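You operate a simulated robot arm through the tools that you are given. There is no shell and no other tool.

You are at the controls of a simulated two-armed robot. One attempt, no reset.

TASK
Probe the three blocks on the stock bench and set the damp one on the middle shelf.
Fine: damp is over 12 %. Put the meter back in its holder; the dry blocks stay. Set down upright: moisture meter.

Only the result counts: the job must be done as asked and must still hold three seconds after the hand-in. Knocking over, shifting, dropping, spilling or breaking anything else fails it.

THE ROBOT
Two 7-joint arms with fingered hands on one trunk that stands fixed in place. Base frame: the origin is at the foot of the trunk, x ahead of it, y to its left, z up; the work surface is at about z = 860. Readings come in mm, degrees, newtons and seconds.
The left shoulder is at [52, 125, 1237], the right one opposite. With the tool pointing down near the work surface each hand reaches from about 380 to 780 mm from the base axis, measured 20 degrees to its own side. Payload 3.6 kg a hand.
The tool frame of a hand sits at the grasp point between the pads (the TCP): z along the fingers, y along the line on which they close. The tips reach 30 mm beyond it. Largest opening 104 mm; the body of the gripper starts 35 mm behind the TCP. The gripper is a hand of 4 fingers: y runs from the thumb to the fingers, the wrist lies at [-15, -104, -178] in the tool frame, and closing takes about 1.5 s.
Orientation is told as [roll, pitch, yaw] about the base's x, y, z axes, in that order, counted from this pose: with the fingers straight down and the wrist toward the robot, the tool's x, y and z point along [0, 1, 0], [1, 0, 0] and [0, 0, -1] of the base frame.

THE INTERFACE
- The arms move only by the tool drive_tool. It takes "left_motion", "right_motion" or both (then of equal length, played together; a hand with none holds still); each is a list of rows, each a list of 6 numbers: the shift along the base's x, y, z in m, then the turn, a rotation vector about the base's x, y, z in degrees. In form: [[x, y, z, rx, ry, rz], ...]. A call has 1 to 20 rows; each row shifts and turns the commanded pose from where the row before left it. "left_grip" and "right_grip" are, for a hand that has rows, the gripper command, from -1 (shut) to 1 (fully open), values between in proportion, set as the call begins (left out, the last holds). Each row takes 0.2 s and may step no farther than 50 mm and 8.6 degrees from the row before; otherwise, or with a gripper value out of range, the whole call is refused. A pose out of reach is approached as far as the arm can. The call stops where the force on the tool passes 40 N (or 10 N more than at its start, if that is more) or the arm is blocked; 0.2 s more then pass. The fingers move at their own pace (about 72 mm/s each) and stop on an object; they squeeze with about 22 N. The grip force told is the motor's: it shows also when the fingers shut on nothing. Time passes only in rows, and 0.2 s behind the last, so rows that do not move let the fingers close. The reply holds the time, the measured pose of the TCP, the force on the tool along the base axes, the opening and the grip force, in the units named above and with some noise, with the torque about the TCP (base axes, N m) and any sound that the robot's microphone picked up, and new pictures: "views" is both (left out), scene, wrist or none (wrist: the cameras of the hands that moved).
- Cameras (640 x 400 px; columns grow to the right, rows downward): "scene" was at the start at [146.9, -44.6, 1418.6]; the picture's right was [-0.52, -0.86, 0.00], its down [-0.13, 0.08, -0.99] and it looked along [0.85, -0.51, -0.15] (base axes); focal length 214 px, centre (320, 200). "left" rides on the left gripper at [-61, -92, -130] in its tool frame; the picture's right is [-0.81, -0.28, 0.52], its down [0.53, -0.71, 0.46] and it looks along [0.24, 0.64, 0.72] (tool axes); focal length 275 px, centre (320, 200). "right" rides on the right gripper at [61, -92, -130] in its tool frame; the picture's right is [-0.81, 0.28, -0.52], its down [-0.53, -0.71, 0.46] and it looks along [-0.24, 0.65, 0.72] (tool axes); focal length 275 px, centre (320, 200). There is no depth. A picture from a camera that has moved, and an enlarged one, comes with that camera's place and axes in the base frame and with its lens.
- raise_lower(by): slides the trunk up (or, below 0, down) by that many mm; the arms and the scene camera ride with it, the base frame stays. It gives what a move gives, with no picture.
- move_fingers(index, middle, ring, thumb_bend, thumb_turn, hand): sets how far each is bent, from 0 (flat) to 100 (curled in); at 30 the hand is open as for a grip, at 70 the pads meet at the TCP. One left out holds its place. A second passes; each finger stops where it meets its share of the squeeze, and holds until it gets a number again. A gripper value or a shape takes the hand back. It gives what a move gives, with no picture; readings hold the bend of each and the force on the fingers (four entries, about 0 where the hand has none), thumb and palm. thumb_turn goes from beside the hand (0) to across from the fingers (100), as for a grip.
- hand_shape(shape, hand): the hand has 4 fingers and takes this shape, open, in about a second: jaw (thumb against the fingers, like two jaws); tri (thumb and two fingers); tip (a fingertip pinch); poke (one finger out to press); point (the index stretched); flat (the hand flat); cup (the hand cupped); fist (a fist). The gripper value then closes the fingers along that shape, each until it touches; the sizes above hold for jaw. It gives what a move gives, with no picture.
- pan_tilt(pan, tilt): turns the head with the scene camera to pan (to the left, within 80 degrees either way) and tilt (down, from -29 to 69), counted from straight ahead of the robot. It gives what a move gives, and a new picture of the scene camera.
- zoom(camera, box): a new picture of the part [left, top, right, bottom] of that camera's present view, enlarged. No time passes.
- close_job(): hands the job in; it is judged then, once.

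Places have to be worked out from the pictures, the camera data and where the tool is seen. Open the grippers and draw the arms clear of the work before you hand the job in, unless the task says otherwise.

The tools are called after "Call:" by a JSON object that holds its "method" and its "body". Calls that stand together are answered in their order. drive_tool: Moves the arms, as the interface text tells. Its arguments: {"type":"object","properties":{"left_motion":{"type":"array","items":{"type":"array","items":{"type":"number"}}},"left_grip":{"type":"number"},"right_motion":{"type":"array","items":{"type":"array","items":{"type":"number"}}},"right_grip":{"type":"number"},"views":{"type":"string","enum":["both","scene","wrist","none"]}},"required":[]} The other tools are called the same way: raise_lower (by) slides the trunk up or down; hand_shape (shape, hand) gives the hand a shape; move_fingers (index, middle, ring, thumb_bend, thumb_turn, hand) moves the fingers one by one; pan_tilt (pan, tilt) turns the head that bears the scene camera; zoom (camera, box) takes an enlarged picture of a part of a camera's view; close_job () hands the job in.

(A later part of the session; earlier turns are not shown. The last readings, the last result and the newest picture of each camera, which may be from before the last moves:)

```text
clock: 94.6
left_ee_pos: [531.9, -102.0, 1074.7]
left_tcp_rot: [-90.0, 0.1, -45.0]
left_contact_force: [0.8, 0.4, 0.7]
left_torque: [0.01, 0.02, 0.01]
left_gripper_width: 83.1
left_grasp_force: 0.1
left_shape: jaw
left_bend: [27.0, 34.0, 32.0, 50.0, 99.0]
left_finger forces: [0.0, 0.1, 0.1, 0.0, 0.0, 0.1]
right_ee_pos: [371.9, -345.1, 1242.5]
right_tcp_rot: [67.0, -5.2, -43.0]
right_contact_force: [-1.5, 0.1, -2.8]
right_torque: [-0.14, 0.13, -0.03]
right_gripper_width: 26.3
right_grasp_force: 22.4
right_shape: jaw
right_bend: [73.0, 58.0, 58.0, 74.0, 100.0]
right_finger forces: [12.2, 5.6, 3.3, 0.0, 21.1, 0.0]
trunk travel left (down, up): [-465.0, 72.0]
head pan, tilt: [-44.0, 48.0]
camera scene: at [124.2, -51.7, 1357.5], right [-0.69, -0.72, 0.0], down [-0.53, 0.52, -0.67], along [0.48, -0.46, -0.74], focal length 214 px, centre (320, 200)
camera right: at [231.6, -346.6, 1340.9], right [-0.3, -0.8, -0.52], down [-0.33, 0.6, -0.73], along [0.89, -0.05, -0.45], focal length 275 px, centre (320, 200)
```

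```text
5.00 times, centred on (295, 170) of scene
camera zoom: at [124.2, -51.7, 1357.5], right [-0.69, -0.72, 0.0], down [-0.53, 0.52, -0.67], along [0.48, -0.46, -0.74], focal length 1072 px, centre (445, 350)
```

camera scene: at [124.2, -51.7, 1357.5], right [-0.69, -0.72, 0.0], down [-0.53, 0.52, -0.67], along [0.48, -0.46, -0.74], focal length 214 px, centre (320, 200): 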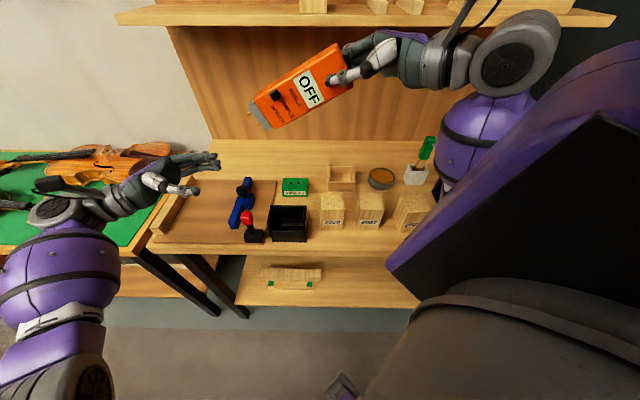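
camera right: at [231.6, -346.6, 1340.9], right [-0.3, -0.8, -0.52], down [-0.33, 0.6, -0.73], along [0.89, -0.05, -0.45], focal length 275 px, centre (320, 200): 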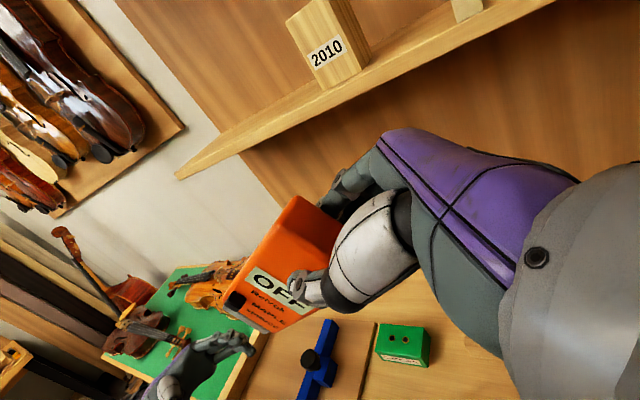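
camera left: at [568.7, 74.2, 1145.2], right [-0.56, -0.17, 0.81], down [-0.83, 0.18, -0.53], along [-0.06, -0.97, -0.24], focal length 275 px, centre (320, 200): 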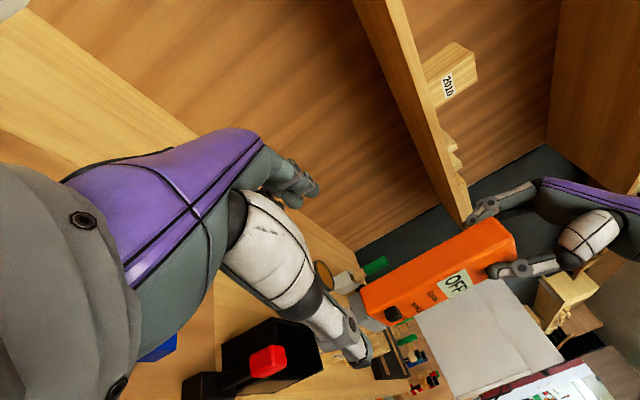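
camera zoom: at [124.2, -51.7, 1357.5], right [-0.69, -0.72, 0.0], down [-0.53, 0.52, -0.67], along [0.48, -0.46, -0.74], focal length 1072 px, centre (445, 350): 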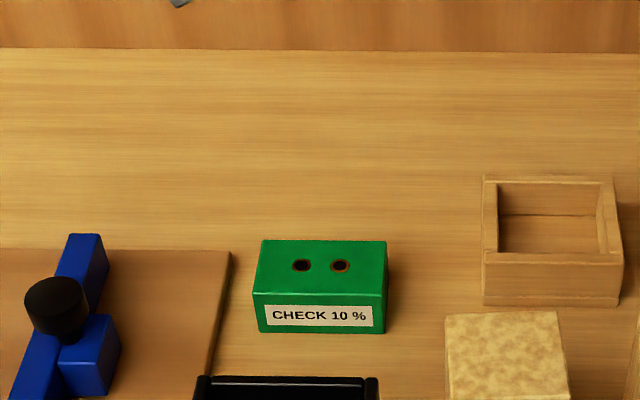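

The last step was a hair too long and was refused; the check block hasn't moved. I'll resend with smaller steps.

Call:
{"method": "drive_tool", "body": {"right_motion": [[0, 0, 0, -5.3, 5.3, 0], [0, 0, 0, -5.3, 5.3, 0], [0, 0, 0, -5.3, 5.3, 0], [0, 0, 0, -5.3, 5.3, 0], [0, 0, 0, -5.3, 5.3, 0], [0, 0, 0, -5.3, 5.3, 0], [0, 0, 0, -5.3, 5.3, 0], [0, 0, 0, -5.3, 5.3, 0], [0, 0, 0, -5.3, 5.3, 0], [0.032, 0.0012, -0.024, 0, 0, 0], [0.032, 0.0012, -0.024, 0, 0, 0], [0.032, 0.0012, -0.024, 0, 0, 0], [0.032, 0.0012, -0.025, 0, 0, 0], [0.0325, 0.0013, -0.025, 0, 0, 0], [0, 0, 0, 0, 0, 0]], "views": "scene"}}

Call:
{"method": "zoom", "body": {"camera": "scene", "box": [265, 130, 325, 210]}}

```text
clock: 97.8
left_ee_pos: [531.2, -101.8, 1074.5]
left_tcp_rot: [-90.1, 0.0, -45.1]
left_contact_force: [-0.6, 0.0, 0.3]
left_torque: [-0.02, 0.01, 0.01]
left_gripper_width: 83.0
left_grasp_force: 0.1
left_shape: jaw
left_bend: [27.0, 34.0, 32.0, 50.0, 99.0]
left_finger forces: [0.0, 0.0, 0.0, 0.1, 0.1, 0.0]
right_ee_pos: [531.5, -337.0, 1124.4]
right_tcp_rot: [-0.5, -0.1, -39.3]
right_contact_force: [-0.7, 0.8, -2.5]
right_torque: [0.0, -0.02, -0.02]
right_gripper_width: 26.5
right_grasp_force: 22.5
right_shape: jaw
right_bend: [73.0, 58.0, 58.0, 74.0, 100.0]
right_finger forces: [12.8, 5.6, 2.6, 0.0, 20.8, 0.1]
trunk travel left (down, up): [-465.0, 72.0]
head pan, tilt: [-44.0, 48.0]
camera scene: at [123.4, -51.7, 1357.6], right [-0.69, -0.72, 0.0], down [-0.53, 0.52, -0.67], along [0.48, -0.46, -0.74], focal length 214 px, centre (320, 200)
```

scene: 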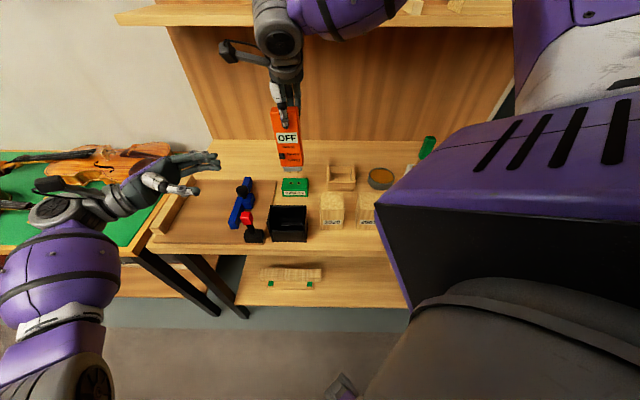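

```text
5.00 times, centred on (295, 170) of scene
camera zoom: at [123.4, -51.7, 1357.6], right [-0.69, -0.72, 0.0], down [-0.53, 0.52, -0.67], along [0.48, -0.46, -0.74], focal length 1072 px, centre (445, 350)
```

zoom: 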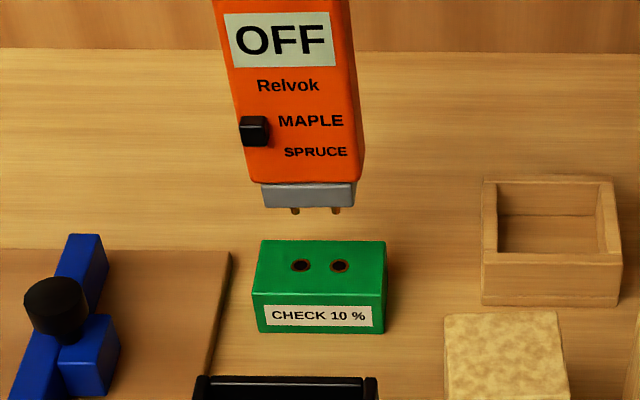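

I'll descend to about 4 mm above the block and check pin/hole alignment at high zoom.

Call:
{"method": "drive_tool", "body": {"right_motion": [[0.0007, -0.0015, -0.015, 0, 0, 0], [0, 0, -0.015, 0, 0, 0], [0, 0, -0.011, 0, 0, 0], [0, 0, 0, 0, 0, 0]], "views": "none"}}

Call:
{"method": "zoom", "body": {"camera": "scene", "box": [282, 170, 306, 200]}}

Call:
{"method": "zoom", "body": {"camera": "left", "box": [280, 120, 460, 260]}}

```text
clock: 98.8
left_ee_pos: [531.8, -101.4, 1073.2]
left_tcp_rot: [-90.0, 0.1, -45.0]
left_contact_force: [-0.1, -0.1, 0.1]
left_torque: [0.01, -0.03, 0.03]
left_gripper_width: 83.1
left_grasp_force: 0.1
left_shape: jaw
left_bend: [27.0, 34.0, 32.0, 50.0, 99.0]
left_finger forces: [0.1, 0.0, 0.0, 0.0, 0.0, 0.0]
right_ee_pos: [532.9, -339.7, 1079.8]
right_tcp_rot: [-0.5, -0.1, -39.5]
right_contact_force: [-0.3, -0.4, -2.0]
right_torque: [0.01, -0.02, 0.01]
right_gripper_width: 26.4
right_grasp_force: 22.1
right_shape: jaw
right_bend: [73.0, 58.0, 58.0, 74.0, 100.0]
right_finger forces: [12.9, 5.6, 2.5, 0.0, 20.9, 0.0]
trunk travel left (down, up): [-465.0, 72.0]
head pan, tilt: [-44.0, 48.0]
```

```text
13.33 times, centred on (294, 185) of scene
camera zoom: at [124.2, -51.6, 1357.5], right [-0.69, -0.72, 0.0], down [-0.53, 0.52, -0.67], along [0.48, -0.46, -0.74], focal length 2860 px, centre (667, 400)
```

zoom: 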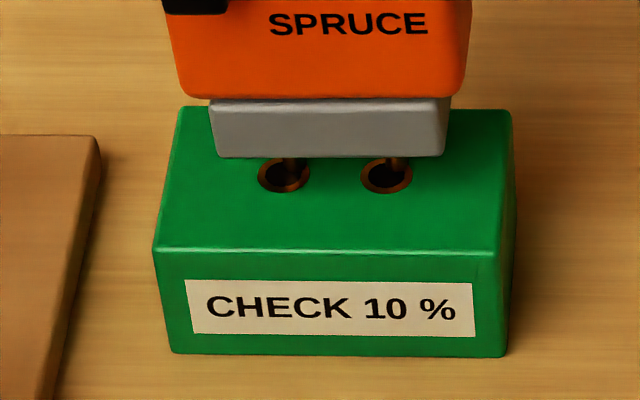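

```text
2.86 times, centred on (370, 190) of left
camera zoom: at [559.5, 56.5, 1135.8], right [-0.56, -0.17, 0.81], down [-0.83, 0.18, -0.53], along [-0.06, -0.97, -0.24], focal length 786 px, centre (177, 229)
```

zoom: 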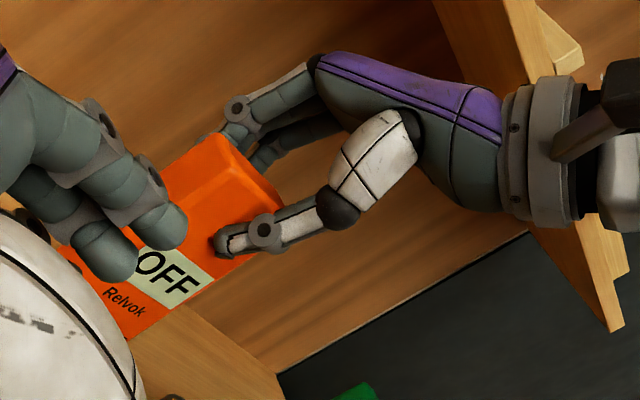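

The pins are about 2.2 mm right of the holes now. I'll shift left by that, and zoom further to judge the depth direction.

Call:
{"method": "drive_tool", "body": {"right_motion": [[0.0015, 0.0015, 0, 0, 0, 0], [0, 0, 0, 0, 0, 0]], "views": "none"}}

Call:
{"method": "zoom", "body": {"camera": "scene", "box": [287, 178, 303, 188]}}

```text
clock: 99.4
left_ee_pos: [531.9, -100.5, 1074.6]
left_tcp_rot: [-90.1, 0.2, -45.0]
left_contact_force: [-0.1, 0.5, 0.3]
left_torque: [0.03, 0.01, 0.02]
left_gripper_width: 83.2
left_grasp_force: 0.1
left_shape: jaw
left_bend: [27.0, 34.0, 32.0, 50.0, 99.0]
left_finger forces: [0.0, 0.1, 0.0, 0.0, 0.0, 0.1]
right_ee_pos: [533.6, -338.9, 1081.1]
right_tcp_rot: [-0.4, -0.3, -39.4]
right_contact_force: [-0.4, -0.5, 1.9]
right_torque: [-0.02, 0.01, -0.01]
right_gripper_width: 26.6
right_grasp_force: 21.9
right_shape: jaw
right_bend: [73.0, 58.0, 58.0, 74.0, 100.0]
right_finger forces: [12.9, 5.7, 2.7, 0.1, 21.3, 0.0]
trunk travel left (down, up): [-465.0, 72.0]
head pan, tilt: [-44.0, 48.0]
```

```text
16.00 times, centred on (295, 183) of scene
camera zoom: at [123.9, -51.5, 1357.6], right [-0.69, -0.72, 0.0], down [-0.53, 0.52, -0.67], along [0.48, -0.46, -0.74], focal length 3432 px, centre (720, 472)
```

zoom: 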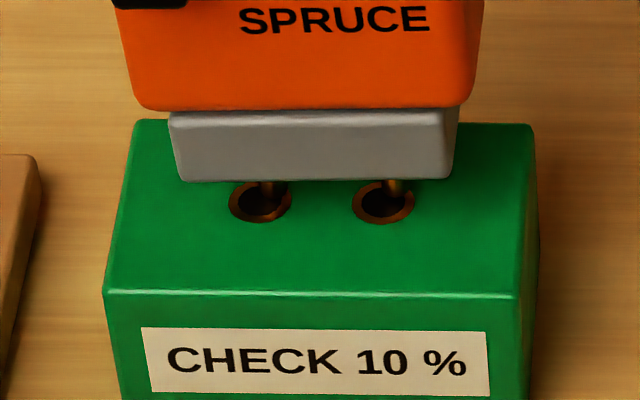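

The pins touch the right-rear part of the rims. I'll raise 4 mm, shift 2 mm left and 2 mm nearer, and look again.

Call:
{"method": "drive_tool", "body": {"right_motion": [[0, 0, 0.005, 0, 0, 0], [0.0, 0.0028, 0, 0, 0, 0], [0, 0, 0, 0, 0, 0]], "views": "none"}}

Call:
{"method": "zoom", "body": {"camera": "scene", "box": [287, 178, 303, 188]}}

```text
clock: 100.2
left_ee_pos: [532.1, -101.9, 1074.2]
left_tcp_rot: [-90.1, 0.1, -45.0]
left_contact_force: [-0.9, 0.4, -0.2]
left_torque: [0.02, -0.02, -0.02]
left_gripper_width: 83.0
left_grasp_force: 0.0
left_shape: jaw
left_bend: [27.0, 34.0, 32.0, 50.0, 99.0]
left_finger forces: [0.0, 0.0, 0.1, 0.2, 0.1, 0.0]
right_ee_pos: [533.3, -335.0, 1083.7]
right_tcp_rot: [-0.4, -0.1, -39.4]
right_contact_force: [0.2, -0.5, -3.0]
right_torque: [0.03, 0.0, -0.02]
right_gripper_width: 26.5
right_grasp_force: 22.3
right_shape: jaw
right_bend: [73.0, 58.0, 58.0, 74.0, 100.0]
right_finger forces: [12.8, 5.5, 2.7, 0.0, 21.0, 0.0]
trunk travel left (down, up): [-465.0, 72.0]
head pan, tilt: [-44.0, 48.0]
```

```text
16.00 times, centred on (295, 183) of scene
camera zoom: at [124.3, -51.7, 1357.5], right [-0.69, -0.72, 0.0], down [-0.53, 0.52, -0.67], along [0.48, -0.46, -0.74], focal length 3432 px, centre (720, 472)
```

zoom: 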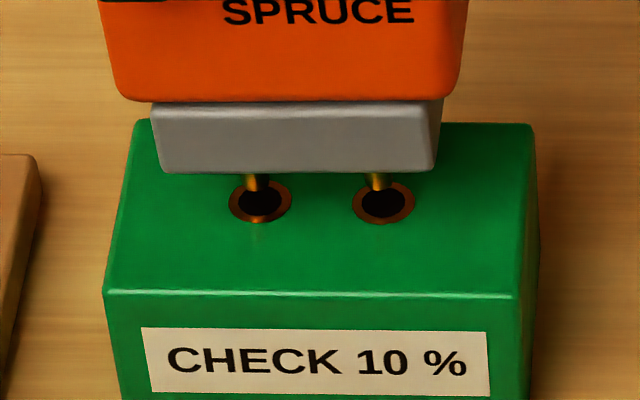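

Now the pins project right into the holes. I'll nudge 0.5 mm right and descend to see whether they enter.

Call:
{"method": "drive_tool", "body": {"right_motion": [[-0.0004, -0.0004, -0.002, 0, 0, 0], [0, 0, -0.002, 0, 0, 0], [0, 0, -0.002, 0, 0, 0], [0, 0, 0, 0, 0, 0]], "views": "none"}}

Call:
{"method": "zoom", "body": {"camera": "scene", "box": [287, 178, 303, 188]}}

Call:
{"method": "zoom", "body": {"camera": "scene", "box": [265, 130, 325, 210]}}

```text
clock: 101.2
left_ee_pos: [531.6, -101.7, 1074.5]
left_tcp_rot: [-90.1, 0.1, -45.0]
left_contact_force: [-0.3, -0.2, 0.3]
left_torque: [0.02, -0.01, -0.01]
left_gripper_width: 83.1
left_grasp_force: 0.1
left_shape: jaw
left_bend: [27.0, 34.0, 32.0, 50.0, 99.0]
left_finger forces: [0.0, 0.0, 0.1, 0.0, 0.1, 0.1]
right_ee_pos: [534.0, -336.9, 1078.7]
right_tcp_rot: [-0.5, -0.1, -39.3]
right_contact_force: [0.3, -0.4, -2.1]
right_torque: [-0.02, 0.0, 0.03]
right_gripper_width: 26.3
right_grasp_force: 22.1
right_shape: jaw
right_bend: [73.0, 58.0, 58.0, 74.0, 100.0]
right_finger forces: [12.8, 5.5, 2.6, 0.1, 21.0, 0.1]
trunk travel left (down, up): [-465.0, 72.0]
head pan, tilt: [-44.0, 48.0]
```

```text
16.00 times, centred on (295, 183) of scene
camera zoom: at [124.3, -51.6, 1357.5], right [-0.69, -0.72, 0.0], down [-0.53, 0.52, -0.67], along [0.48, -0.46, -0.74], focal length 3432 px, centre (720, 472)
```

zoom: 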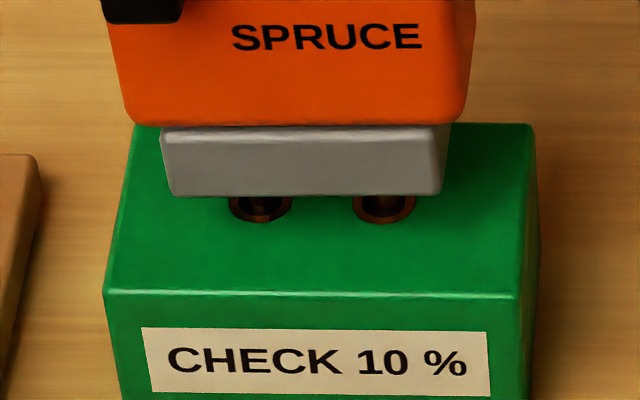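

```text
5.00 times, centred on (295, 170) of scene
camera zoom: at [124.3, -51.6, 1357.5], right [-0.69, -0.72, 0.0], down [-0.53, 0.52, -0.67], along [0.48, -0.46, -0.74], focal length 1072 px, centre (445, 350)
```

zoom: 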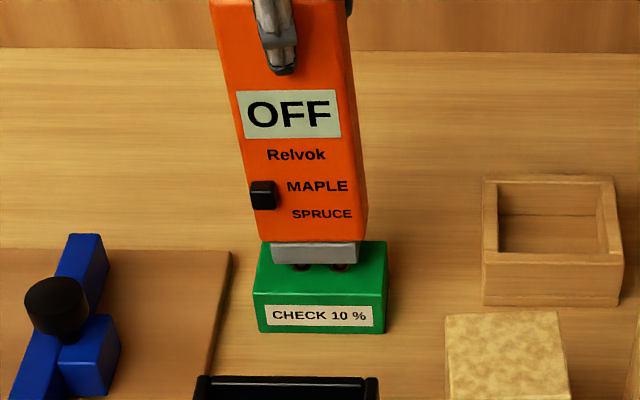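

No contact force at this depth, so the pins are entering the holes. I'll go on down a few mm at a time.

Call:
{"method": "drive_tool", "body": {"right_motion": [[0, 0, -0.002, 0, 0, 0], [0, 0, -0.002, 0, 0, 0], [0, 0, 0, 0, 0, 0]], "views": "none"}}

Call:
{"method": "drive_tool", "body": {"right_motion": [[0, 0, -0.002, 0, 0, 0], [0, 0, -0.002, 0, 0, 0], [0, 0, 0, 0, 0, 0]], "views": "none"}}

Call:
{"method": "zoom", "body": {"camera": "scene", "box": [265, 130, 325, 210]}}

```text
clock: 102.0
left_ee_pos: [531.7, -101.2, 1075.1]
left_tcp_rot: [-90.1, 0.0, -44.9]
left_contact_force: [0.8, -0.1, 0.3]
left_torque: [0.0, -0.01, 0.0]
left_gripper_width: 82.6
left_grasp_force: 0.1
left_shape: jaw
left_bend: [27.0, 34.0, 32.0, 50.0, 99.0]
left_finger forces: [0.0, 0.0, 0.1, 0.0, 0.1, 0.1]
right_ee_pos: [534.0, -336.0, 1074.2]
right_tcp_rot: [-0.4, -0.1, -39.4]
right_contact_force: [-0.3, -0.7, -2.5]
right_torque: [-0.03, -0.01, -0.02]
right_gripper_width: 26.3
right_grasp_force: 21.4
right_shape: jaw
right_bend: [73.0, 58.0, 58.0, 74.0, 100.0]
right_finger forces: [12.8, 5.6, 2.7, 0.1, 21.0, 0.0]
trunk travel left (down, up): [-465.0, 72.0]
head pan, tilt: [-44.0, 48.0]
```

```text
clock: 102.8
left_ee_pos: [531.0, -101.2, 1074.3]
left_tcp_rot: [-90.1, 0.0, -45.0]
left_contact_force: [0.1, -0.1, -0.1]
left_torque: [0.01, 0.01, -0.01]
left_gripper_width: 82.9
left_grasp_force: 0.1
left_shape: jaw
left_bend: [27.0, 34.0, 32.0, 50.0, 99.0]
left_finger forces: [0.1, 0.0, 0.1, 0.1, 0.0, 0.1]
right_ee_pos: [535.1, -335.3, 1070.1]
right_tcp_rot: [-0.4, -0.1, -39.4]
right_contact_force: [0.3, 0.1, -1.4]
right_torque: [0.01, -0.01, 0.04]
right_gripper_width: 26.7
right_grasp_force: 21.9
right_shape: jaw
right_bend: [73.0, 58.0, 58.0, 74.0, 100.0]
right_finger forces: [12.9, 5.6, 2.5, 0.1, 20.9, 0.0]
trunk travel left (down, up): [-465.0, 72.0]
head pan, tilt: [-44.0, 48.0]
```

```text
5.00 times, centred on (295, 170) of scene
camera zoom: at [124.3, -51.7, 1357.5], right [-0.69, -0.72, 0.0], down [-0.53, 0.52, -0.67], along [0.48, -0.46, -0.74], focal length 1072 px, centre (445, 350)
```

zoom: 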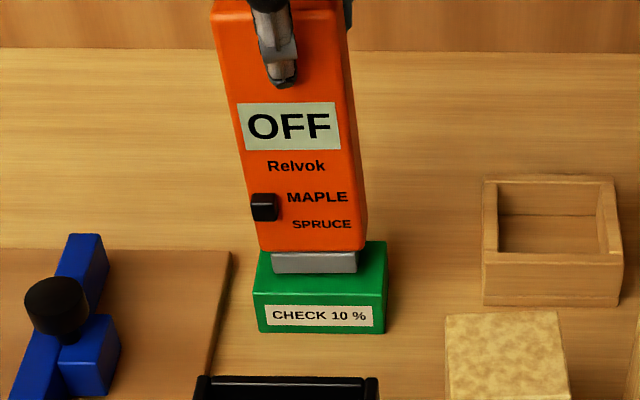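

The pins are about 10 mm into the holes. I'll seat them a bit further and wait a moment.

Call:
{"method": "drive_tool", "body": {"right_motion": [[0, 0, -0.002, 0, 0, 0], [0, 0, -0.002, 0, 0, 0], [0, 0, 0, 0, 0, 0], [0, 0, 0, 0, 0, 0], [0, 0, 0, 0, 0, 0], [0, 0, 0, 0, 0, 0], [0, 0, 0, 0, 0, 0]], "views": "none"}}

Call:
{"method": "zoom", "body": {"camera": "scene", "box": [265, 130, 325, 210]}}

```text
clock: 104.4
left_ee_pos: [531.3, -101.6, 1074.8]
left_tcp_rot: [-90.1, 0.0, -45.1]
left_contact_force: [0.5, -0.3, -0.4]
left_torque: [0.0, 0.0, 0.03]
left_gripper_width: 82.7
left_grasp_force: 0.0
left_shape: jaw
left_bend: [27.0, 34.0, 32.0, 50.0, 99.0]
left_finger forces: [0.1, 0.1, 0.0, 0.0, 0.1, 0.0]
right_ee_pos: [533.8, -335.9, 1066.9]
right_tcp_rot: [-0.4, -0.1, -39.4]
right_contact_force: [-0.1, 0.2, -2.4]
right_torque: [0.01, 0.0, 0.03]
right_gripper_width: 26.5
right_grasp_force: 22.2
right_shape: jaw
right_bend: [73.0, 58.0, 58.0, 74.0, 100.0]
right_finger forces: [12.8, 5.6, 2.7, 0.0, 21.0, 0.0]
trunk travel left (down, up): [-465.0, 72.0]
head pan, tilt: [-44.0, 48.0]
```

```text
5.00 times, centred on (295, 170) of scene
camera zoom: at [124.3, -51.7, 1357.5], right [-0.69, -0.72, 0.0], down [-0.53, 0.52, -0.67], along [0.48, -0.46, -0.74], focal length 1072 px, centre (445, 350)
```

zoom: 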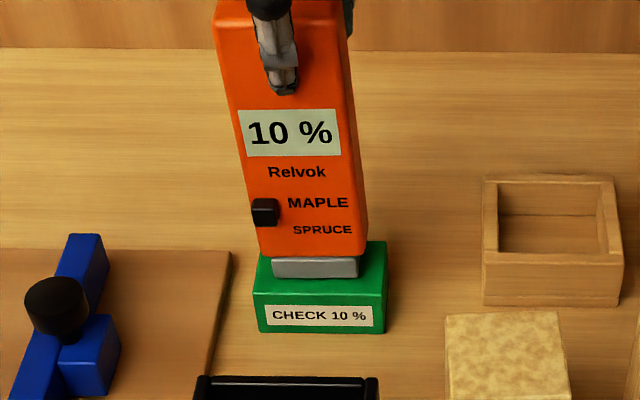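

The display now reads "10 %" on the check block, so the meter is awake and reads true. I'll lift it straight out and see what the display shows.

Call:
{"method": "drive_tool", "body": {"right_motion": [[0, 0, 0.005, 0, 0, 0], [0, 0, 0.01, 0, 0, 0], [0, 0, 0.02, 0, 0, 0], [0, 0, 0.03, 0, 0, 0], [0, 0, 0.03, 0, 0, 0], [0, 0, 0, 0, 0, 0]], "views": "scene"}}

Call:
{"method": "zoom", "body": {"camera": "scene", "box": [265, 100, 325, 200]}}

```text
clock: 105.8
left_ee_pos: [531.8, -101.0, 1074.3]
left_tcp_rot: [-90.1, 0.0, -45.1]
left_contact_force: [0.6, 0.1, -0.3]
left_torque: [-0.03, 0.03, 0.02]
left_gripper_width: 83.1
left_grasp_force: 0.0
left_shape: jaw
left_bend: [27.0, 34.0, 32.0, 50.0, 99.0]
left_finger forces: [0.1, 0.0, 0.0, 0.0, 0.0, 0.0]
right_ee_pos: [534.4, -335.8, 1161.3]
right_tcp_rot: [-0.5, 0.0, -39.5]
right_contact_force: [0.2, -0.5, -1.4]
right_torque: [0.0, 0.0, 0.0]
right_gripper_width: 26.6
right_grasp_force: 22.0
right_shape: jaw
right_bend: [73.0, 58.0, 58.0, 74.0, 100.0]
right_finger forces: [12.7, 5.5, 2.6, 0.0, 20.7, 0.1]
trunk travel left (down, up): [-465.0, 72.0]
head pan, tilt: [-44.0, 48.0]
camera scene: at [124.6, -51.8, 1357.4], right [-0.69, -0.72, 0.0], down [-0.53, 0.52, -0.67], along [0.48, -0.46, -0.74], focal length 214 px, centre (320, 200)
```

scene: 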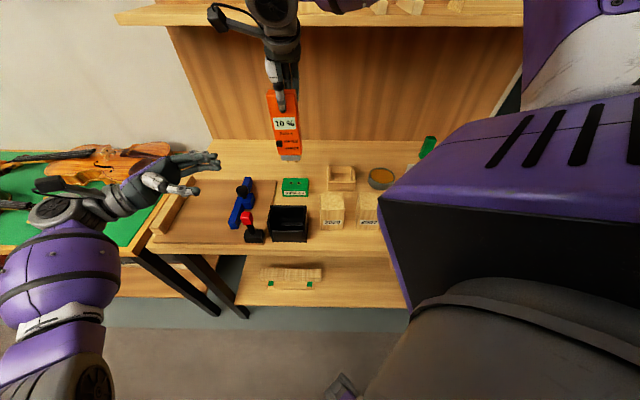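

```text
4.00 times, centred on (295, 150) of scene
camera zoom: at [124.6, -51.8, 1357.4], right [-0.69, -0.72, 0.0], down [-0.53, 0.52, -0.67], along [0.48, -0.46, -0.74], focal length 858 px, centre (420, 400)
```

zoom: 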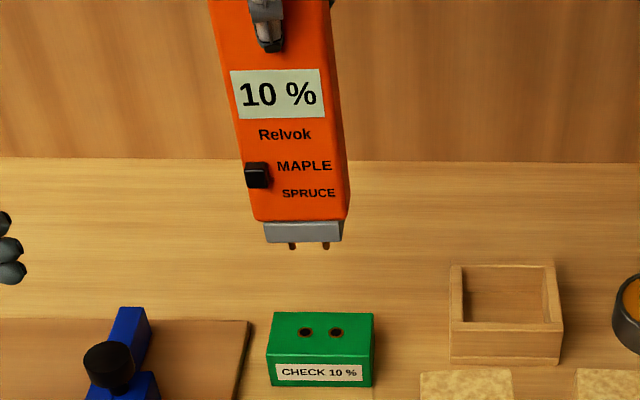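

The reading holds at 10 %, so the meter is on. Now I'll carry it over block 2020 and press the pins onto it.

Call:
{"method": "drive_tool", "body": {"right_motion": [[-0.042, 0.0018, 0, 0, 0, 0], [-0.042, 0.0018, 0, 0, 0, 0], [-0.042, 0.0018, 0, 0, 0, 0], [-0.042, 0.0019, 0, 0, 0, 0], [0, 0, -0.012, 0, 0, 0], [0, 0, -0.012, 0, 0, 0], [0, 0, 0, 0, 0, 0]], "views": "none"}}

Call:
{"method": "drive_tool", "body": {"right_motion": [[0, 0, -0.003, 0, 0, 0], [0, 0, -0.0015, 0, 0, 0], [0, 0, 0, 0, 0, 0]], "views": "none"}}

Call:
{"method": "zoom", "body": {"camera": "scene", "box": [300, 140, 372, 230]}}

```text
clock: 107.4
left_ee_pos: [532.4, -102.7, 1075.0]
left_tcp_rot: [-90.2, 0.1, -45.0]
left_contact_force: [0.4, 0.3, 0.0]
left_torque: [-0.03, 0.03, -0.03]
left_gripper_width: 82.9
left_grasp_force: 0.0
left_shape: jaw
left_bend: [27.0, 34.0, 32.0, 50.0, 99.0]
left_finger forces: [0.1, 0.0, 0.0, 0.0, 0.1, 0.1]
right_ee_pos: [364.3, -328.2, 1138.2]
right_tcp_rot: [-0.5, -0.1, -39.5]
right_contact_force: [-0.2, 0.7, -2.1]
right_torque: [-0.03, 0.0, -0.01]
right_gripper_width: 26.3
right_grasp_force: 22.0
right_shape: jaw
right_bend: [73.0, 58.0, 58.0, 74.0, 100.0]
right_finger forces: [12.6, 5.4, 2.7, 0.1, 20.7, 0.1]
trunk travel left (down, up): [-465.0, 72.0]
head pan, tilt: [-44.0, 48.0]
```

```text
clock: 108.2
left_ee_pos: [532.2, -101.2, 1075.4]
left_tcp_rot: [-90.2, 0.1, -45.0]
left_contact_force: [0.1, 0.0, 0.4]
left_torque: [-0.02, 0.03, -0.01]
left_gripper_width: 83.0
left_grasp_force: 0.1
left_shape: jaw
left_bend: [27.0, 34.0, 32.0, 50.0, 99.0]
left_finger forces: [0.0, 0.1, 0.1, 0.0, 0.1, 0.0]
right_ee_pos: [365.2, -328.3, 1134.6]
right_tcp_rot: [-0.5, -0.3, -39.4]
right_contact_force: [0.0, -0.4, 7.1]
right_torque: [0.0, 0.04, 0.0]
right_gripper_width: 26.5
right_grasp_force: 21.7
right_shape: jaw
right_bend: [73.0, 58.0, 58.0, 74.0, 100.0]
right_finger forces: [13.0, 5.7, 2.9, 0.0, 21.6, 0.0]
trunk travel left (down, up): [-465.0, 72.0]
head pan, tilt: [-44.0, 48.0]
```

```text
4.44 times, centred on (336, 185) of scene
camera zoom: at [123.7, -51.3, 1357.7], right [-0.69, -0.72, 0.0], down [-0.53, 0.52, -0.67], along [0.48, -0.46, -0.74], focal length 953 px, centre (249, 267)
```

zoom: 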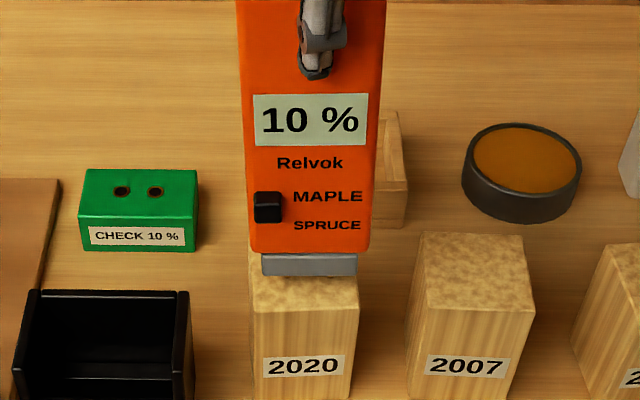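

Contact at 7 N; the display still says 10 %, which may be the old reading. I'll press a bit more and hold about two seconds.

Call:
{"method": "drive_tool", "body": {"right_motion": [[0, 0, -0.0008, 0, 0, 0], [0, 0, 0, 0, 0, 0], [0, 0, 0, 0, 0, 0], [0, 0, 0, 0, 0, 0], [0, 0, 0, 0, 0, 0], [0, 0, 0, 0, 0, 0], [0, 0, 0, 0, 0, 0], [0, 0, 0, 0, 0, 0], [0, 0, 0, 0, 0, 0], [0, 0, 0, 0, 0, 0]], "views": "none"}}

Call:
{"method": "zoom", "body": {"camera": "scene", "box": [300, 140, 372, 230]}}

```text
clock: 110.4
left_ee_pos: [530.9, -100.1, 1076.2]
left_tcp_rot: [-90.1, 0.0, -45.1]
left_contact_force: [0.7, -0.9, -0.5]
left_torque: [-0.02, 0.0, -0.03]
left_gripper_width: 83.1
left_grasp_force: 0.0
left_shape: jaw
left_bend: [27.0, 34.0, 32.0, 50.0, 99.0]
left_finger forces: [0.0, 0.1, 0.0, 0.0, 0.0, 0.1]
right_ee_pos: [364.1, -328.2, 1132.8]
right_tcp_rot: [-0.4, -0.1, -39.4]
right_contact_force: [-0.9, -0.4, 17.6]
right_torque: [-0.06, -0.01, 0.02]
right_gripper_width: 27.1
right_grasp_force: 21.4
right_shape: jaw
right_bend: [73.0, 58.0, 58.0, 74.0, 100.0]
right_finger forces: [14.0, 6.6, 3.3, 0.1, 23.7, 0.1]
trunk travel left (down, up): [-465.0, 72.0]
head pan, tilt: [-44.0, 48.0]
```

```text
4.44 times, centred on (336, 185) of scene
camera zoom: at [123.0, -50.9, 1357.7], right [-0.69, -0.72, 0.0], down [-0.53, 0.52, -0.67], along [0.48, -0.47, -0.74], focal length 953 px, centre (249, 267)
```

zoom: 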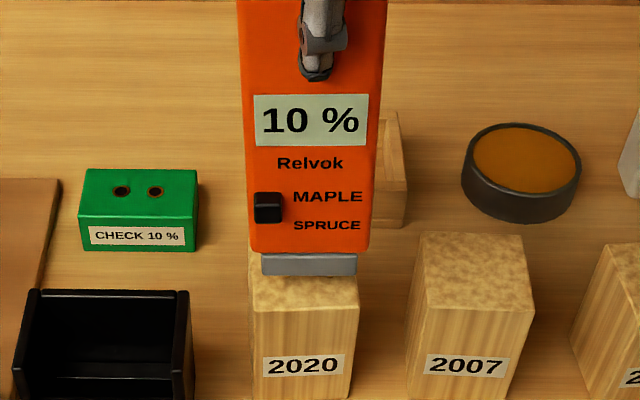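

It stays at 10 %, which could be block 2020's own value or a held one. Probing block 2007 will tell; I'll lift and move there.

Call:
{"method": "drive_tool", "body": {"right_motion": [[0, 0, 0.005, 0, 0, 0], [0, 0, 0.02, 0, 0, 0], [-0.0227, -0.0236, 0, 0, 0, 0], [-0.0226, -0.0236, 0, 0, 0, 0], [-0.0226, -0.0235, 0, 0, 0, 0], [0, 0, -0.01, 0, 0, 0], [0, 0, -0.01, 0, 0, 0], [0, 0, 0, 0, 0, 0]], "views": "none"}}

Call:
{"method": "zoom", "body": {"camera": "scene", "box": [320, 130, 420, 240]}}

```text
clock: 112.2
left_ee_pos: [532.8, -101.0, 1074.7]
left_tcp_rot: [-90.1, 0.2, -45.0]
left_contact_force: [0.5, -0.1, 0.2]
left_torque: [-0.04, -0.06, -0.04]
left_gripper_width: 83.1
left_grasp_force: 0.0
left_shape: jaw
left_bend: [27.0, 34.0, 32.0, 50.0, 99.0]
left_finger forces: [0.0, 0.0, 0.0, 0.1, 0.0, 0.1]
right_ee_pos: [307.3, -406.3, 1141.3]
right_tcp_rot: [-0.3, 0.0, -39.5]
right_contact_force: [0.8, -0.6, -2.2]
right_torque: [-0.01, -0.04, -0.01]
right_gripper_width: 26.3
right_grasp_force: 21.9
right_shape: jaw
right_bend: [73.0, 58.0, 58.0, 74.0, 100.0]
right_finger forces: [12.9, 5.4, 2.7, 0.0, 20.8, 0.1]
right hand out of reach, approached as far as the arm can: row 5, 6, 7
trunk travel left (down, up): [-465.0, 72.0]
head pan, tilt: [-44.0, 48.0]
```

```text
3.64 times, centred on (370, 185) of scene
camera zoom: at [124.4, -51.5, 1357.5], right [-0.69, -0.72, 0.0], down [-0.53, 0.52, -0.67], along [0.48, -0.46, -0.74], focal length 780 px, centre (138, 254)
```

zoom: 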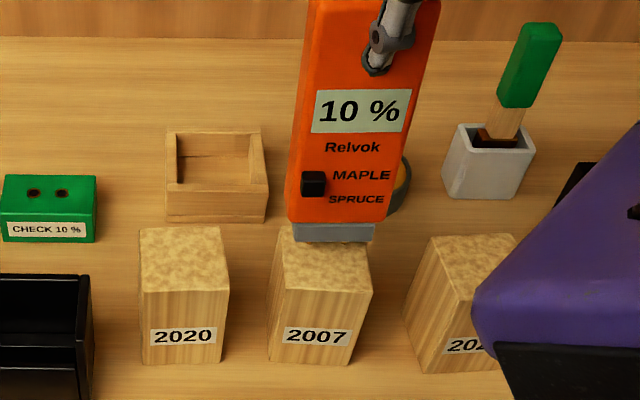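

The arm limit left the meter 13 mm further back, but the pins are still well over block 2007. I'll lower onto it.

Call:
{"method": "drive_tool", "body": {"right_motion": [[0, 0, -0.003, 0, 0, 0], [0, 0, -0.002, 0, 0, 0], [0, 0, 0, 0, 0, 0]], "views": "none"}}

Call:
{"method": "drive_tool", "body": {"right_motion": [[0, 0, -0.0015, 0, 0, 0], [0, 0, 0, 0, 0, 0]], "views": "none"}}

Call:
{"method": "zoom", "body": {"camera": "scene", "box": [320, 130, 420, 240]}}

```text
clock: 113.0
left_ee_pos: [531.6, -100.4, 1073.9]
left_tcp_rot: [-90.0, 0.2, -44.9]
left_contact_force: [-0.3, 0.5, 0.2]
left_torque: [0.01, 0.02, 0.01]
left_gripper_width: 82.9
left_grasp_force: 0.0
left_shape: jaw
left_bend: [27.0, 34.0, 32.0, 50.0, 99.0]
left_finger forces: [0.1, 0.0, 0.0, 0.0, 0.0, 0.0]
right_ee_pos: [307.2, -408.0, 1136.9]
right_tcp_rot: [-0.4, 0.1, -39.4]
right_contact_force: [0.1, -0.1, -1.8]
right_torque: [-0.01, -0.03, 0.03]
right_gripper_width: 26.4
right_grasp_force: 22.0
right_shape: jaw
right_bend: [73.0, 58.0, 58.0, 74.0, 100.0]
right_finger forces: [13.0, 5.4, 2.7, 0.1, 20.7, 0.1]
trunk travel left (down, up): [-465.0, 72.0]
head pan, tilt: [-44.0, 48.0]
```

```text
clock: 113.6
left_ee_pos: [532.6, -101.6, 1074.4]
left_tcp_rot: [-90.1, 0.2, -45.1]
left_contact_force: [1.3, 0.2, -0.5]
left_torque: [0.05, -0.01, 0.02]
left_gripper_width: 82.8
left_grasp_force: 0.0
left_shape: jaw
left_bend: [27.0, 34.0, 32.0, 50.0, 99.0]
left_finger forces: [0.0, 0.0, 0.1, 0.1, 0.0, 0.1]
right_ee_pos: [307.0, -407.9, 1136.1]
right_tcp_rot: [-0.4, 0.0, -39.3]
right_contact_force: [0.3, 0.3, -3.2]
right_torque: [0.02, 0.03, 0.01]
right_gripper_width: 26.7
right_grasp_force: 21.6
right_shape: jaw
right_bend: [73.0, 58.0, 58.0, 74.0, 100.0]
right_finger forces: [13.0, 5.3, 2.8, 0.0, 20.8, 0.0]
trunk travel left (down, up): [-465.0, 72.0]
head pan, tilt: [-44.0, 48.0]
```

```text
3.64 times, centred on (370, 185) of scene
camera zoom: at [124.2, -51.6, 1357.5], right [-0.69, -0.72, 0.0], down [-0.53, 0.52, -0.67], along [0.48, -0.46, -0.74], focal length 780 px, centre (138, 254)
```

zoom: 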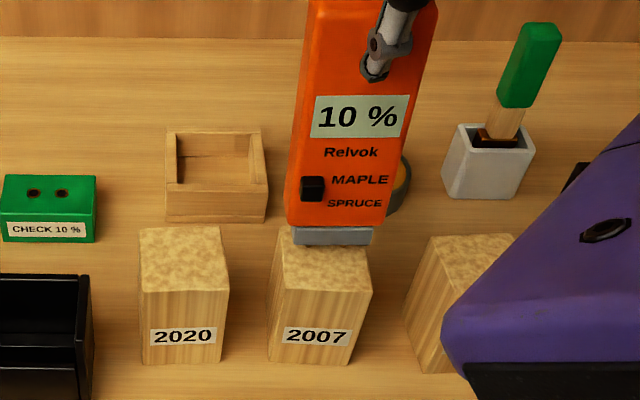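

Not yet touching. I'll continue down in 1.5 mm steps.

Call:
{"method": "drive_tool", "body": {"right_motion": [[0, 0, -0.0015, 0, 0, 0], [0, 0, 0, 0, 0, 0]], "views": "none"}}

Call:
{"method": "drive_tool", "body": {"right_motion": [[0, 0, -0.0015, 0, 0, 0], [0, 0, 0, 0, 0, 0], [0, 0, 0, 0, 0, 0], [0, 0, 0, 0, 0, 0], [0, 0, 0, 0, 0, 0], [0, 0, 0, 0, 0, 0]], "views": "none"}}

Call:
{"method": "zoom", "body": {"camera": "scene", "box": [320, 130, 420, 240]}}

```text
clock: 114.2
left_ee_pos: [530.3, -102.8, 1074.3]
left_tcp_rot: [-90.1, 0.1, -44.9]
left_contact_force: [0.2, -0.1, 0.7]
left_torque: [0.0, -0.01, 0.01]
left_gripper_width: 83.2
left_grasp_force: 0.1
left_shape: jaw
left_bend: [27.0, 34.0, 32.0, 50.0, 99.0]
left_finger forces: [0.1, 0.0, 0.1, 0.1, 0.0, 0.0]
right_ee_pos: [307.3, -408.4, 1135.3]
right_tcp_rot: [-0.4, 0.0, -39.4]
right_contact_force: [0.3, 0.3, 0.0]
right_torque: [0.0, 0.03, -0.01]
right_gripper_width: 26.5
right_grasp_force: 22.2
right_shape: jaw
right_bend: [73.0, 58.0, 58.0, 74.0, 100.0]
right_finger forces: [13.0, 5.4, 2.7, 0.0, 21.0, 0.0]
trunk travel left (down, up): [-465.0, 72.0]
head pan, tilt: [-44.0, 48.0]
```

```text
clock: 115.6
left_ee_pos: [531.5, -101.1, 1074.3]
left_tcp_rot: [-90.1, 0.1, -45.0]
left_contact_force: [-0.2, 0.4, 0.9]
left_torque: [0.0, 0.01, 0.0]
left_gripper_width: 83.1
left_grasp_force: 0.1
left_shape: jaw
left_bend: [27.0, 34.0, 32.0, 50.0, 99.0]
left_finger forces: [0.1, 0.1, 0.0, 0.0, 0.0, 0.0]
right_ee_pos: [307.7, -408.3, 1134.3]
right_tcp_rot: [-0.3, 0.0, -39.5]
right_contact_force: [-1.0, -1.6, 12.1]
right_torque: [-0.05, 0.03, -0.01]
right_gripper_width: 26.5
right_grasp_force: 21.9
right_shape: jaw
right_bend: [73.0, 58.0, 58.0, 74.0, 100.0]
right_finger forces: [13.3, 5.9, 3.1, 0.0, 22.4, 0.0]
right hand out of reach, approached as far as the arm can: row 1
trunk travel left (down, up): [-465.0, 72.0]
head pan, tilt: [-44.0, 48.0]
```

```text
3.64 times, centred on (370, 185) of scene
camera zoom: at [123.5, -51.0, 1357.7], right [-0.69, -0.72, 0.0], down [-0.53, 0.52, -0.67], along [0.48, -0.47, -0.74], focal length 780 px, centre (138, 254)
```

zoom: 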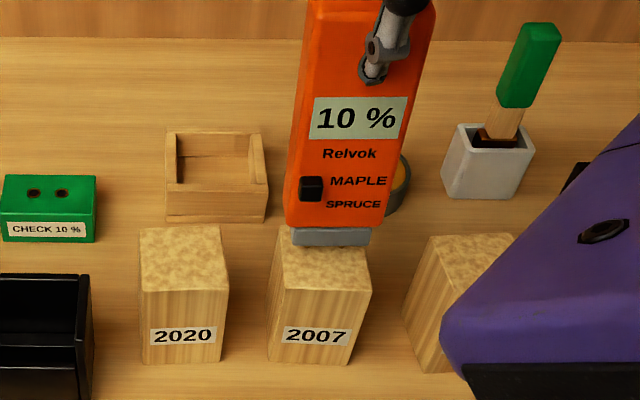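

Still 10 %; maybe the reading needs a longer steady hold (the check block took a few seconds). I'll hold here three more seconds.

Call:
{"method": "drive_tool", "body": {"right_motion": [[0, 0, 0, 0, 0, 0], [0, 0, 0, 0, 0, 0], [0, 0, 0, 0, 0, 0], [0, 0, 0, 0, 0, 0], [0, 0, 0, 0, 0, 0], [0, 0, 0, 0, 0, 0], [0, 0, 0, 0, 0, 0], [0, 0, 0, 0, 0, 0], [0, 0, 0, 0, 0, 0], [0, 0, 0, 0, 0, 0], [0, 0, 0, 0, 0, 0], [0, 0, 0, 0, 0, 0], [0, 0, 0, 0, 0, 0], [0, 0, 0, 0, 0, 0], [0, 0, 0, 0, 0, 0]], "views": "none"}}

Call:
{"method": "zoom", "body": {"camera": "scene", "box": [320, 130, 420, 240]}}

Call:
{"method": "zoom", "body": {"camera": "right", "box": [170, 200, 370, 360]}}

```text
clock: 118.8
left_ee_pos: [531.3, -101.8, 1074.1]
left_tcp_rot: [-90.1, 0.1, -45.0]
left_contact_force: [0.1, 0.2, -0.1]
left_torque: [-0.02, 0.0, 0.0]
left_gripper_width: 83.2
left_grasp_force: 0.0
left_shape: jaw
left_bend: [27.0, 34.0, 32.0, 50.0, 99.0]
left_finger forces: [0.1, 0.0, 0.1, 0.0, 0.0, 0.1]
right_ee_pos: [307.0, -407.7, 1132.1]
right_tcp_rot: [-0.4, -0.1, -39.5]
right_contact_force: [-0.5, -0.5, 13.1]
right_torque: [-0.05, 0.03, 0.04]
right_gripper_width: 26.8
right_grasp_force: 22.2
right_shape: jaw
right_bend: [73.0, 58.0, 58.0, 74.0, 100.0]
right_finger forces: [13.3, 6.2, 3.3, 0.0, 22.6, 0.0]
trunk travel left (down, up): [-465.0, 72.0]
head pan, tilt: [-44.0, 48.0]
```

```text
3.64 times, centred on (370, 185) of scene
camera zoom: at [123.4, -50.9, 1357.6], right [-0.69, -0.72, 0.0], down [-0.53, 0.52, -0.67], along [0.48, -0.47, -0.74], focal length 780 px, centre (138, 254)
```

zoom: 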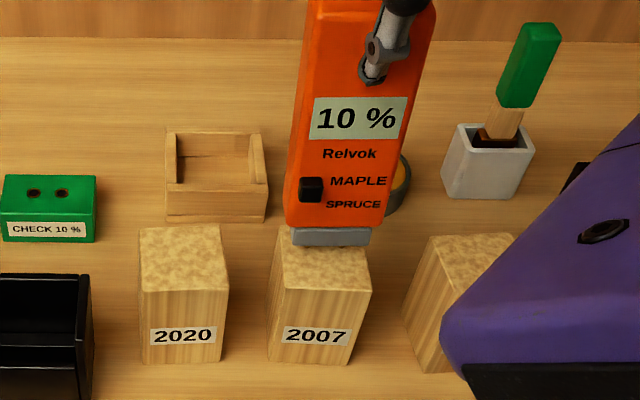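

```text
2.50 times, centred on (270, 280) of right
camera zoom: at [275.7, -301.7, 1263.1], right [-0.3, -0.8, 0.52], down [-0.89, 0.04, -0.45], along [0.34, -0.6, -0.72], focal length 688 px, centre (445, 0)
```

zoom: 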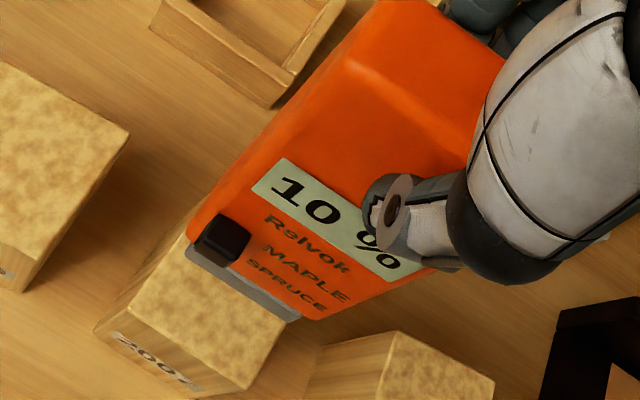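

The display stays at 10 %. To find out whether surface contact reads at all, I'll also try block 2023, turning the hand to yaw -90 for reach.

Call:
{"method": "drive_tool", "body": {"right_motion": [[0, 0, 0.005, 0, 0, 0], [0, 0, 0.03, 0, 0, 0], [-0.0139, -0.0094, 0, 0, 0, -7.2], [-0.0139, -0.0094, 0, 0, 0, -7.2], [-0.0139, -0.0094, 0, 0, 0, -7.2], [-0.0139, -0.0094, 0, 0, 0, -7.2], [-0.0139, -0.0094, 0, 0, 0, -7.2], [-0.0139, -0.0094, 0, 0, 0, -7.2], [-0.0139, -0.0094, 0, 0, 0, -7.2], [0, 0, 0, 0, 0, 0]], "views": "both"}}

Call:
{"method": "zoom", "body": {"camera": "right", "box": [120, 160, 440, 400]}}

```text
clock: 121.0
left_ee_pos: [532.6, -102.5, 1075.2]
left_tcp_rot: [-90.1, 0.2, -44.9]
left_contact_force: [-0.3, -0.6, 0.1]
left_torque: [0.04, 0.02, 0.02]
left_gripper_width: 82.9
left_grasp_force: 0.0
left_shape: jaw
left_bend: [27.0, 34.0, 32.0, 50.0, 99.0]
left_finger forces: [0.1, 0.1, 0.0, 0.1, 0.0, 0.0]
right_ee_pos: [209.2, -475.7, 1167.3]
right_tcp_rot: [-0.5, -0.2, -89.9]
right_contact_force: [-0.2, 0.2, -2.4]
right_torque: [0.03, -0.02, 0.04]
right_gripper_width: 26.4
right_grasp_force: 22.0
right_shape: jaw
right_bend: [73.0, 58.0, 58.0, 74.0, 100.0]
right_finger forces: [12.9, 5.3, 2.8, 0.0, 20.9, 0.0]
trunk travel left (down, up): [-465.0, 72.0]
head pan, tilt: [-44.0, 48.0]
camera scene: at [124.3, -51.8, 1357.5], right [-0.69, -0.72, 0.0], down [-0.53, 0.52, -0.67], along [0.48, -0.46, -0.74], focal length 214 px, centre (320, 200)
camera right: at [271.9, -382.9, 1296.5], right [-0.81, -0.28, 0.52], down [-0.54, 0.71, -0.45], along [-0.25, -0.65, -0.72], focal length 275 px, centre (320, 200)
```

scene: 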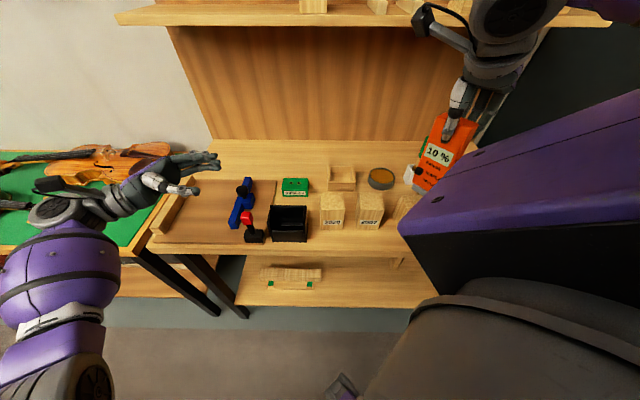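
right: 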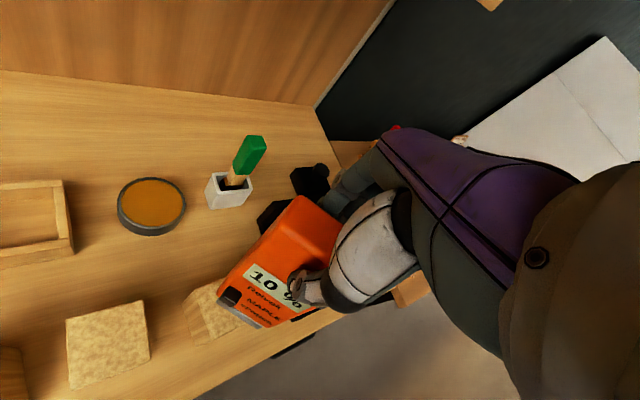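

```text
1.67 times, centred on (280, 280) of right
camera zoom: at [271.9, -382.9, 1296.5], right [-0.81, -0.28, 0.52], down [-0.54, 0.71, -0.45], along [-0.25, -0.65, -0.72], focal length 459 px, centre (387, 67)
```

zoom: 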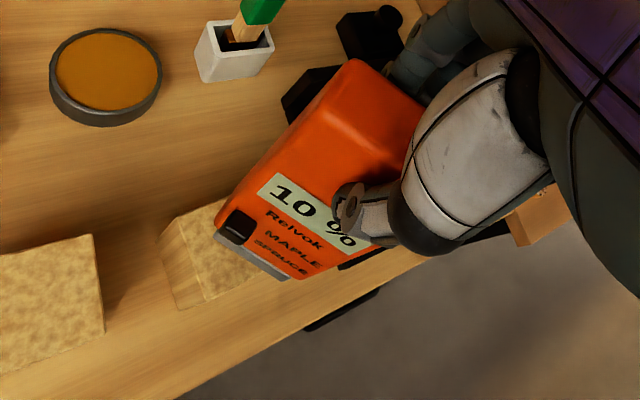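

By my estimate the pins are above block 2023 (its centre near (215, -472)). I'll shift 5 mm and lower until contact, then hold.

Call:
{"method": "drive_tool", "body": {"right_motion": [[0.005, 0, -0.01, 0, 0, 0], [0, 0, -0.01, 0, 0, 0], [0, 0, -0.006, 0, 0, 0], [0, 0, 0, 0, 0, 0]], "views": "none"}}

Call:
{"method": "zoom", "body": {"camera": "right", "box": [120, 160, 440, 400]}}

Call:
{"method": "drive_tool", "body": {"right_motion": [[0, 0, -0.003, 0, 0, 0], [0, 0, 0, 0, 0, 0]], "views": "none"}}

```text
clock: 122.0
left_ee_pos: [532.5, -101.7, 1075.9]
left_tcp_rot: [-90.0, 0.1, -45.1]
left_contact_force: [-0.2, -0.3, -0.1]
left_torque: [0.0, 0.02, -0.02]
left_gripper_width: 82.9
left_grasp_force: 0.0
left_shape: jaw
left_bend: [27.0, 34.0, 32.0, 50.0, 99.0]
left_finger forces: [0.0, 0.0, 0.0, 0.0, 0.0, 0.0]
right_ee_pos: [214.6, -476.0, 1141.0]
right_tcp_rot: [-0.4, -0.1, -89.8]
right_contact_force: [-0.2, 0.6, -2.5]
right_torque: [0.01, 0.01, -0.01]
right_gripper_width: 26.3
right_grasp_force: 21.9
right_shape: jaw
right_bend: [73.0, 58.0, 58.0, 74.0, 100.0]
right_finger forces: [12.9, 5.3, 2.7, 0.0, 20.9, 0.0]
trunk travel left (down, up): [-465.0, 72.0]
head pan, tilt: [-44.0, 48.0]
```

```text
1.67 times, centred on (280, 280) of right
camera zoom: at [276.5, -382.8, 1271.2], right [-0.81, -0.28, 0.52], down [-0.54, 0.71, -0.45], along [-0.25, -0.65, -0.72], focal length 459 px, centre (387, 67)
```

zoom: 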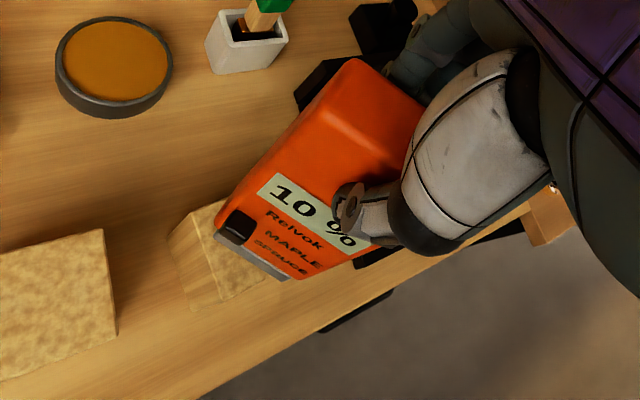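

```text
clock: 122.6
left_ee_pos: [532.6, -102.0, 1074.3]
left_tcp_rot: [-90.0, 0.1, -44.9]
left_contact_force: [-0.2, -0.5, -0.7]
left_torque: [-0.01, 0.02, -0.02]
left_gripper_width: 83.2
left_grasp_force: 0.0
left_shape: jaw
left_bend: [27.0, 34.0, 32.0, 50.0, 99.0]
left_finger forces: [0.0, 0.0, 0.0, 0.0, 0.1, 0.0]
right_ee_pos: [215.4, -475.9, 1137.5]
right_tcp_rot: [-0.5, -0.1, -89.8]
right_contact_force: [0.0, 0.0, -2.0]
right_torque: [-0.03, -0.01, -0.01]
right_gripper_width: 26.5
right_grasp_force: 22.2
right_shape: jaw
right_bend: [73.0, 58.0, 58.0, 74.0, 100.0]
right_finger forces: [12.9, 5.3, 2.7, 0.0, 20.9, 0.1]
trunk travel left (down, up): [-465.0, 72.0]
head pan, tilt: [-44.0, 48.0]
```

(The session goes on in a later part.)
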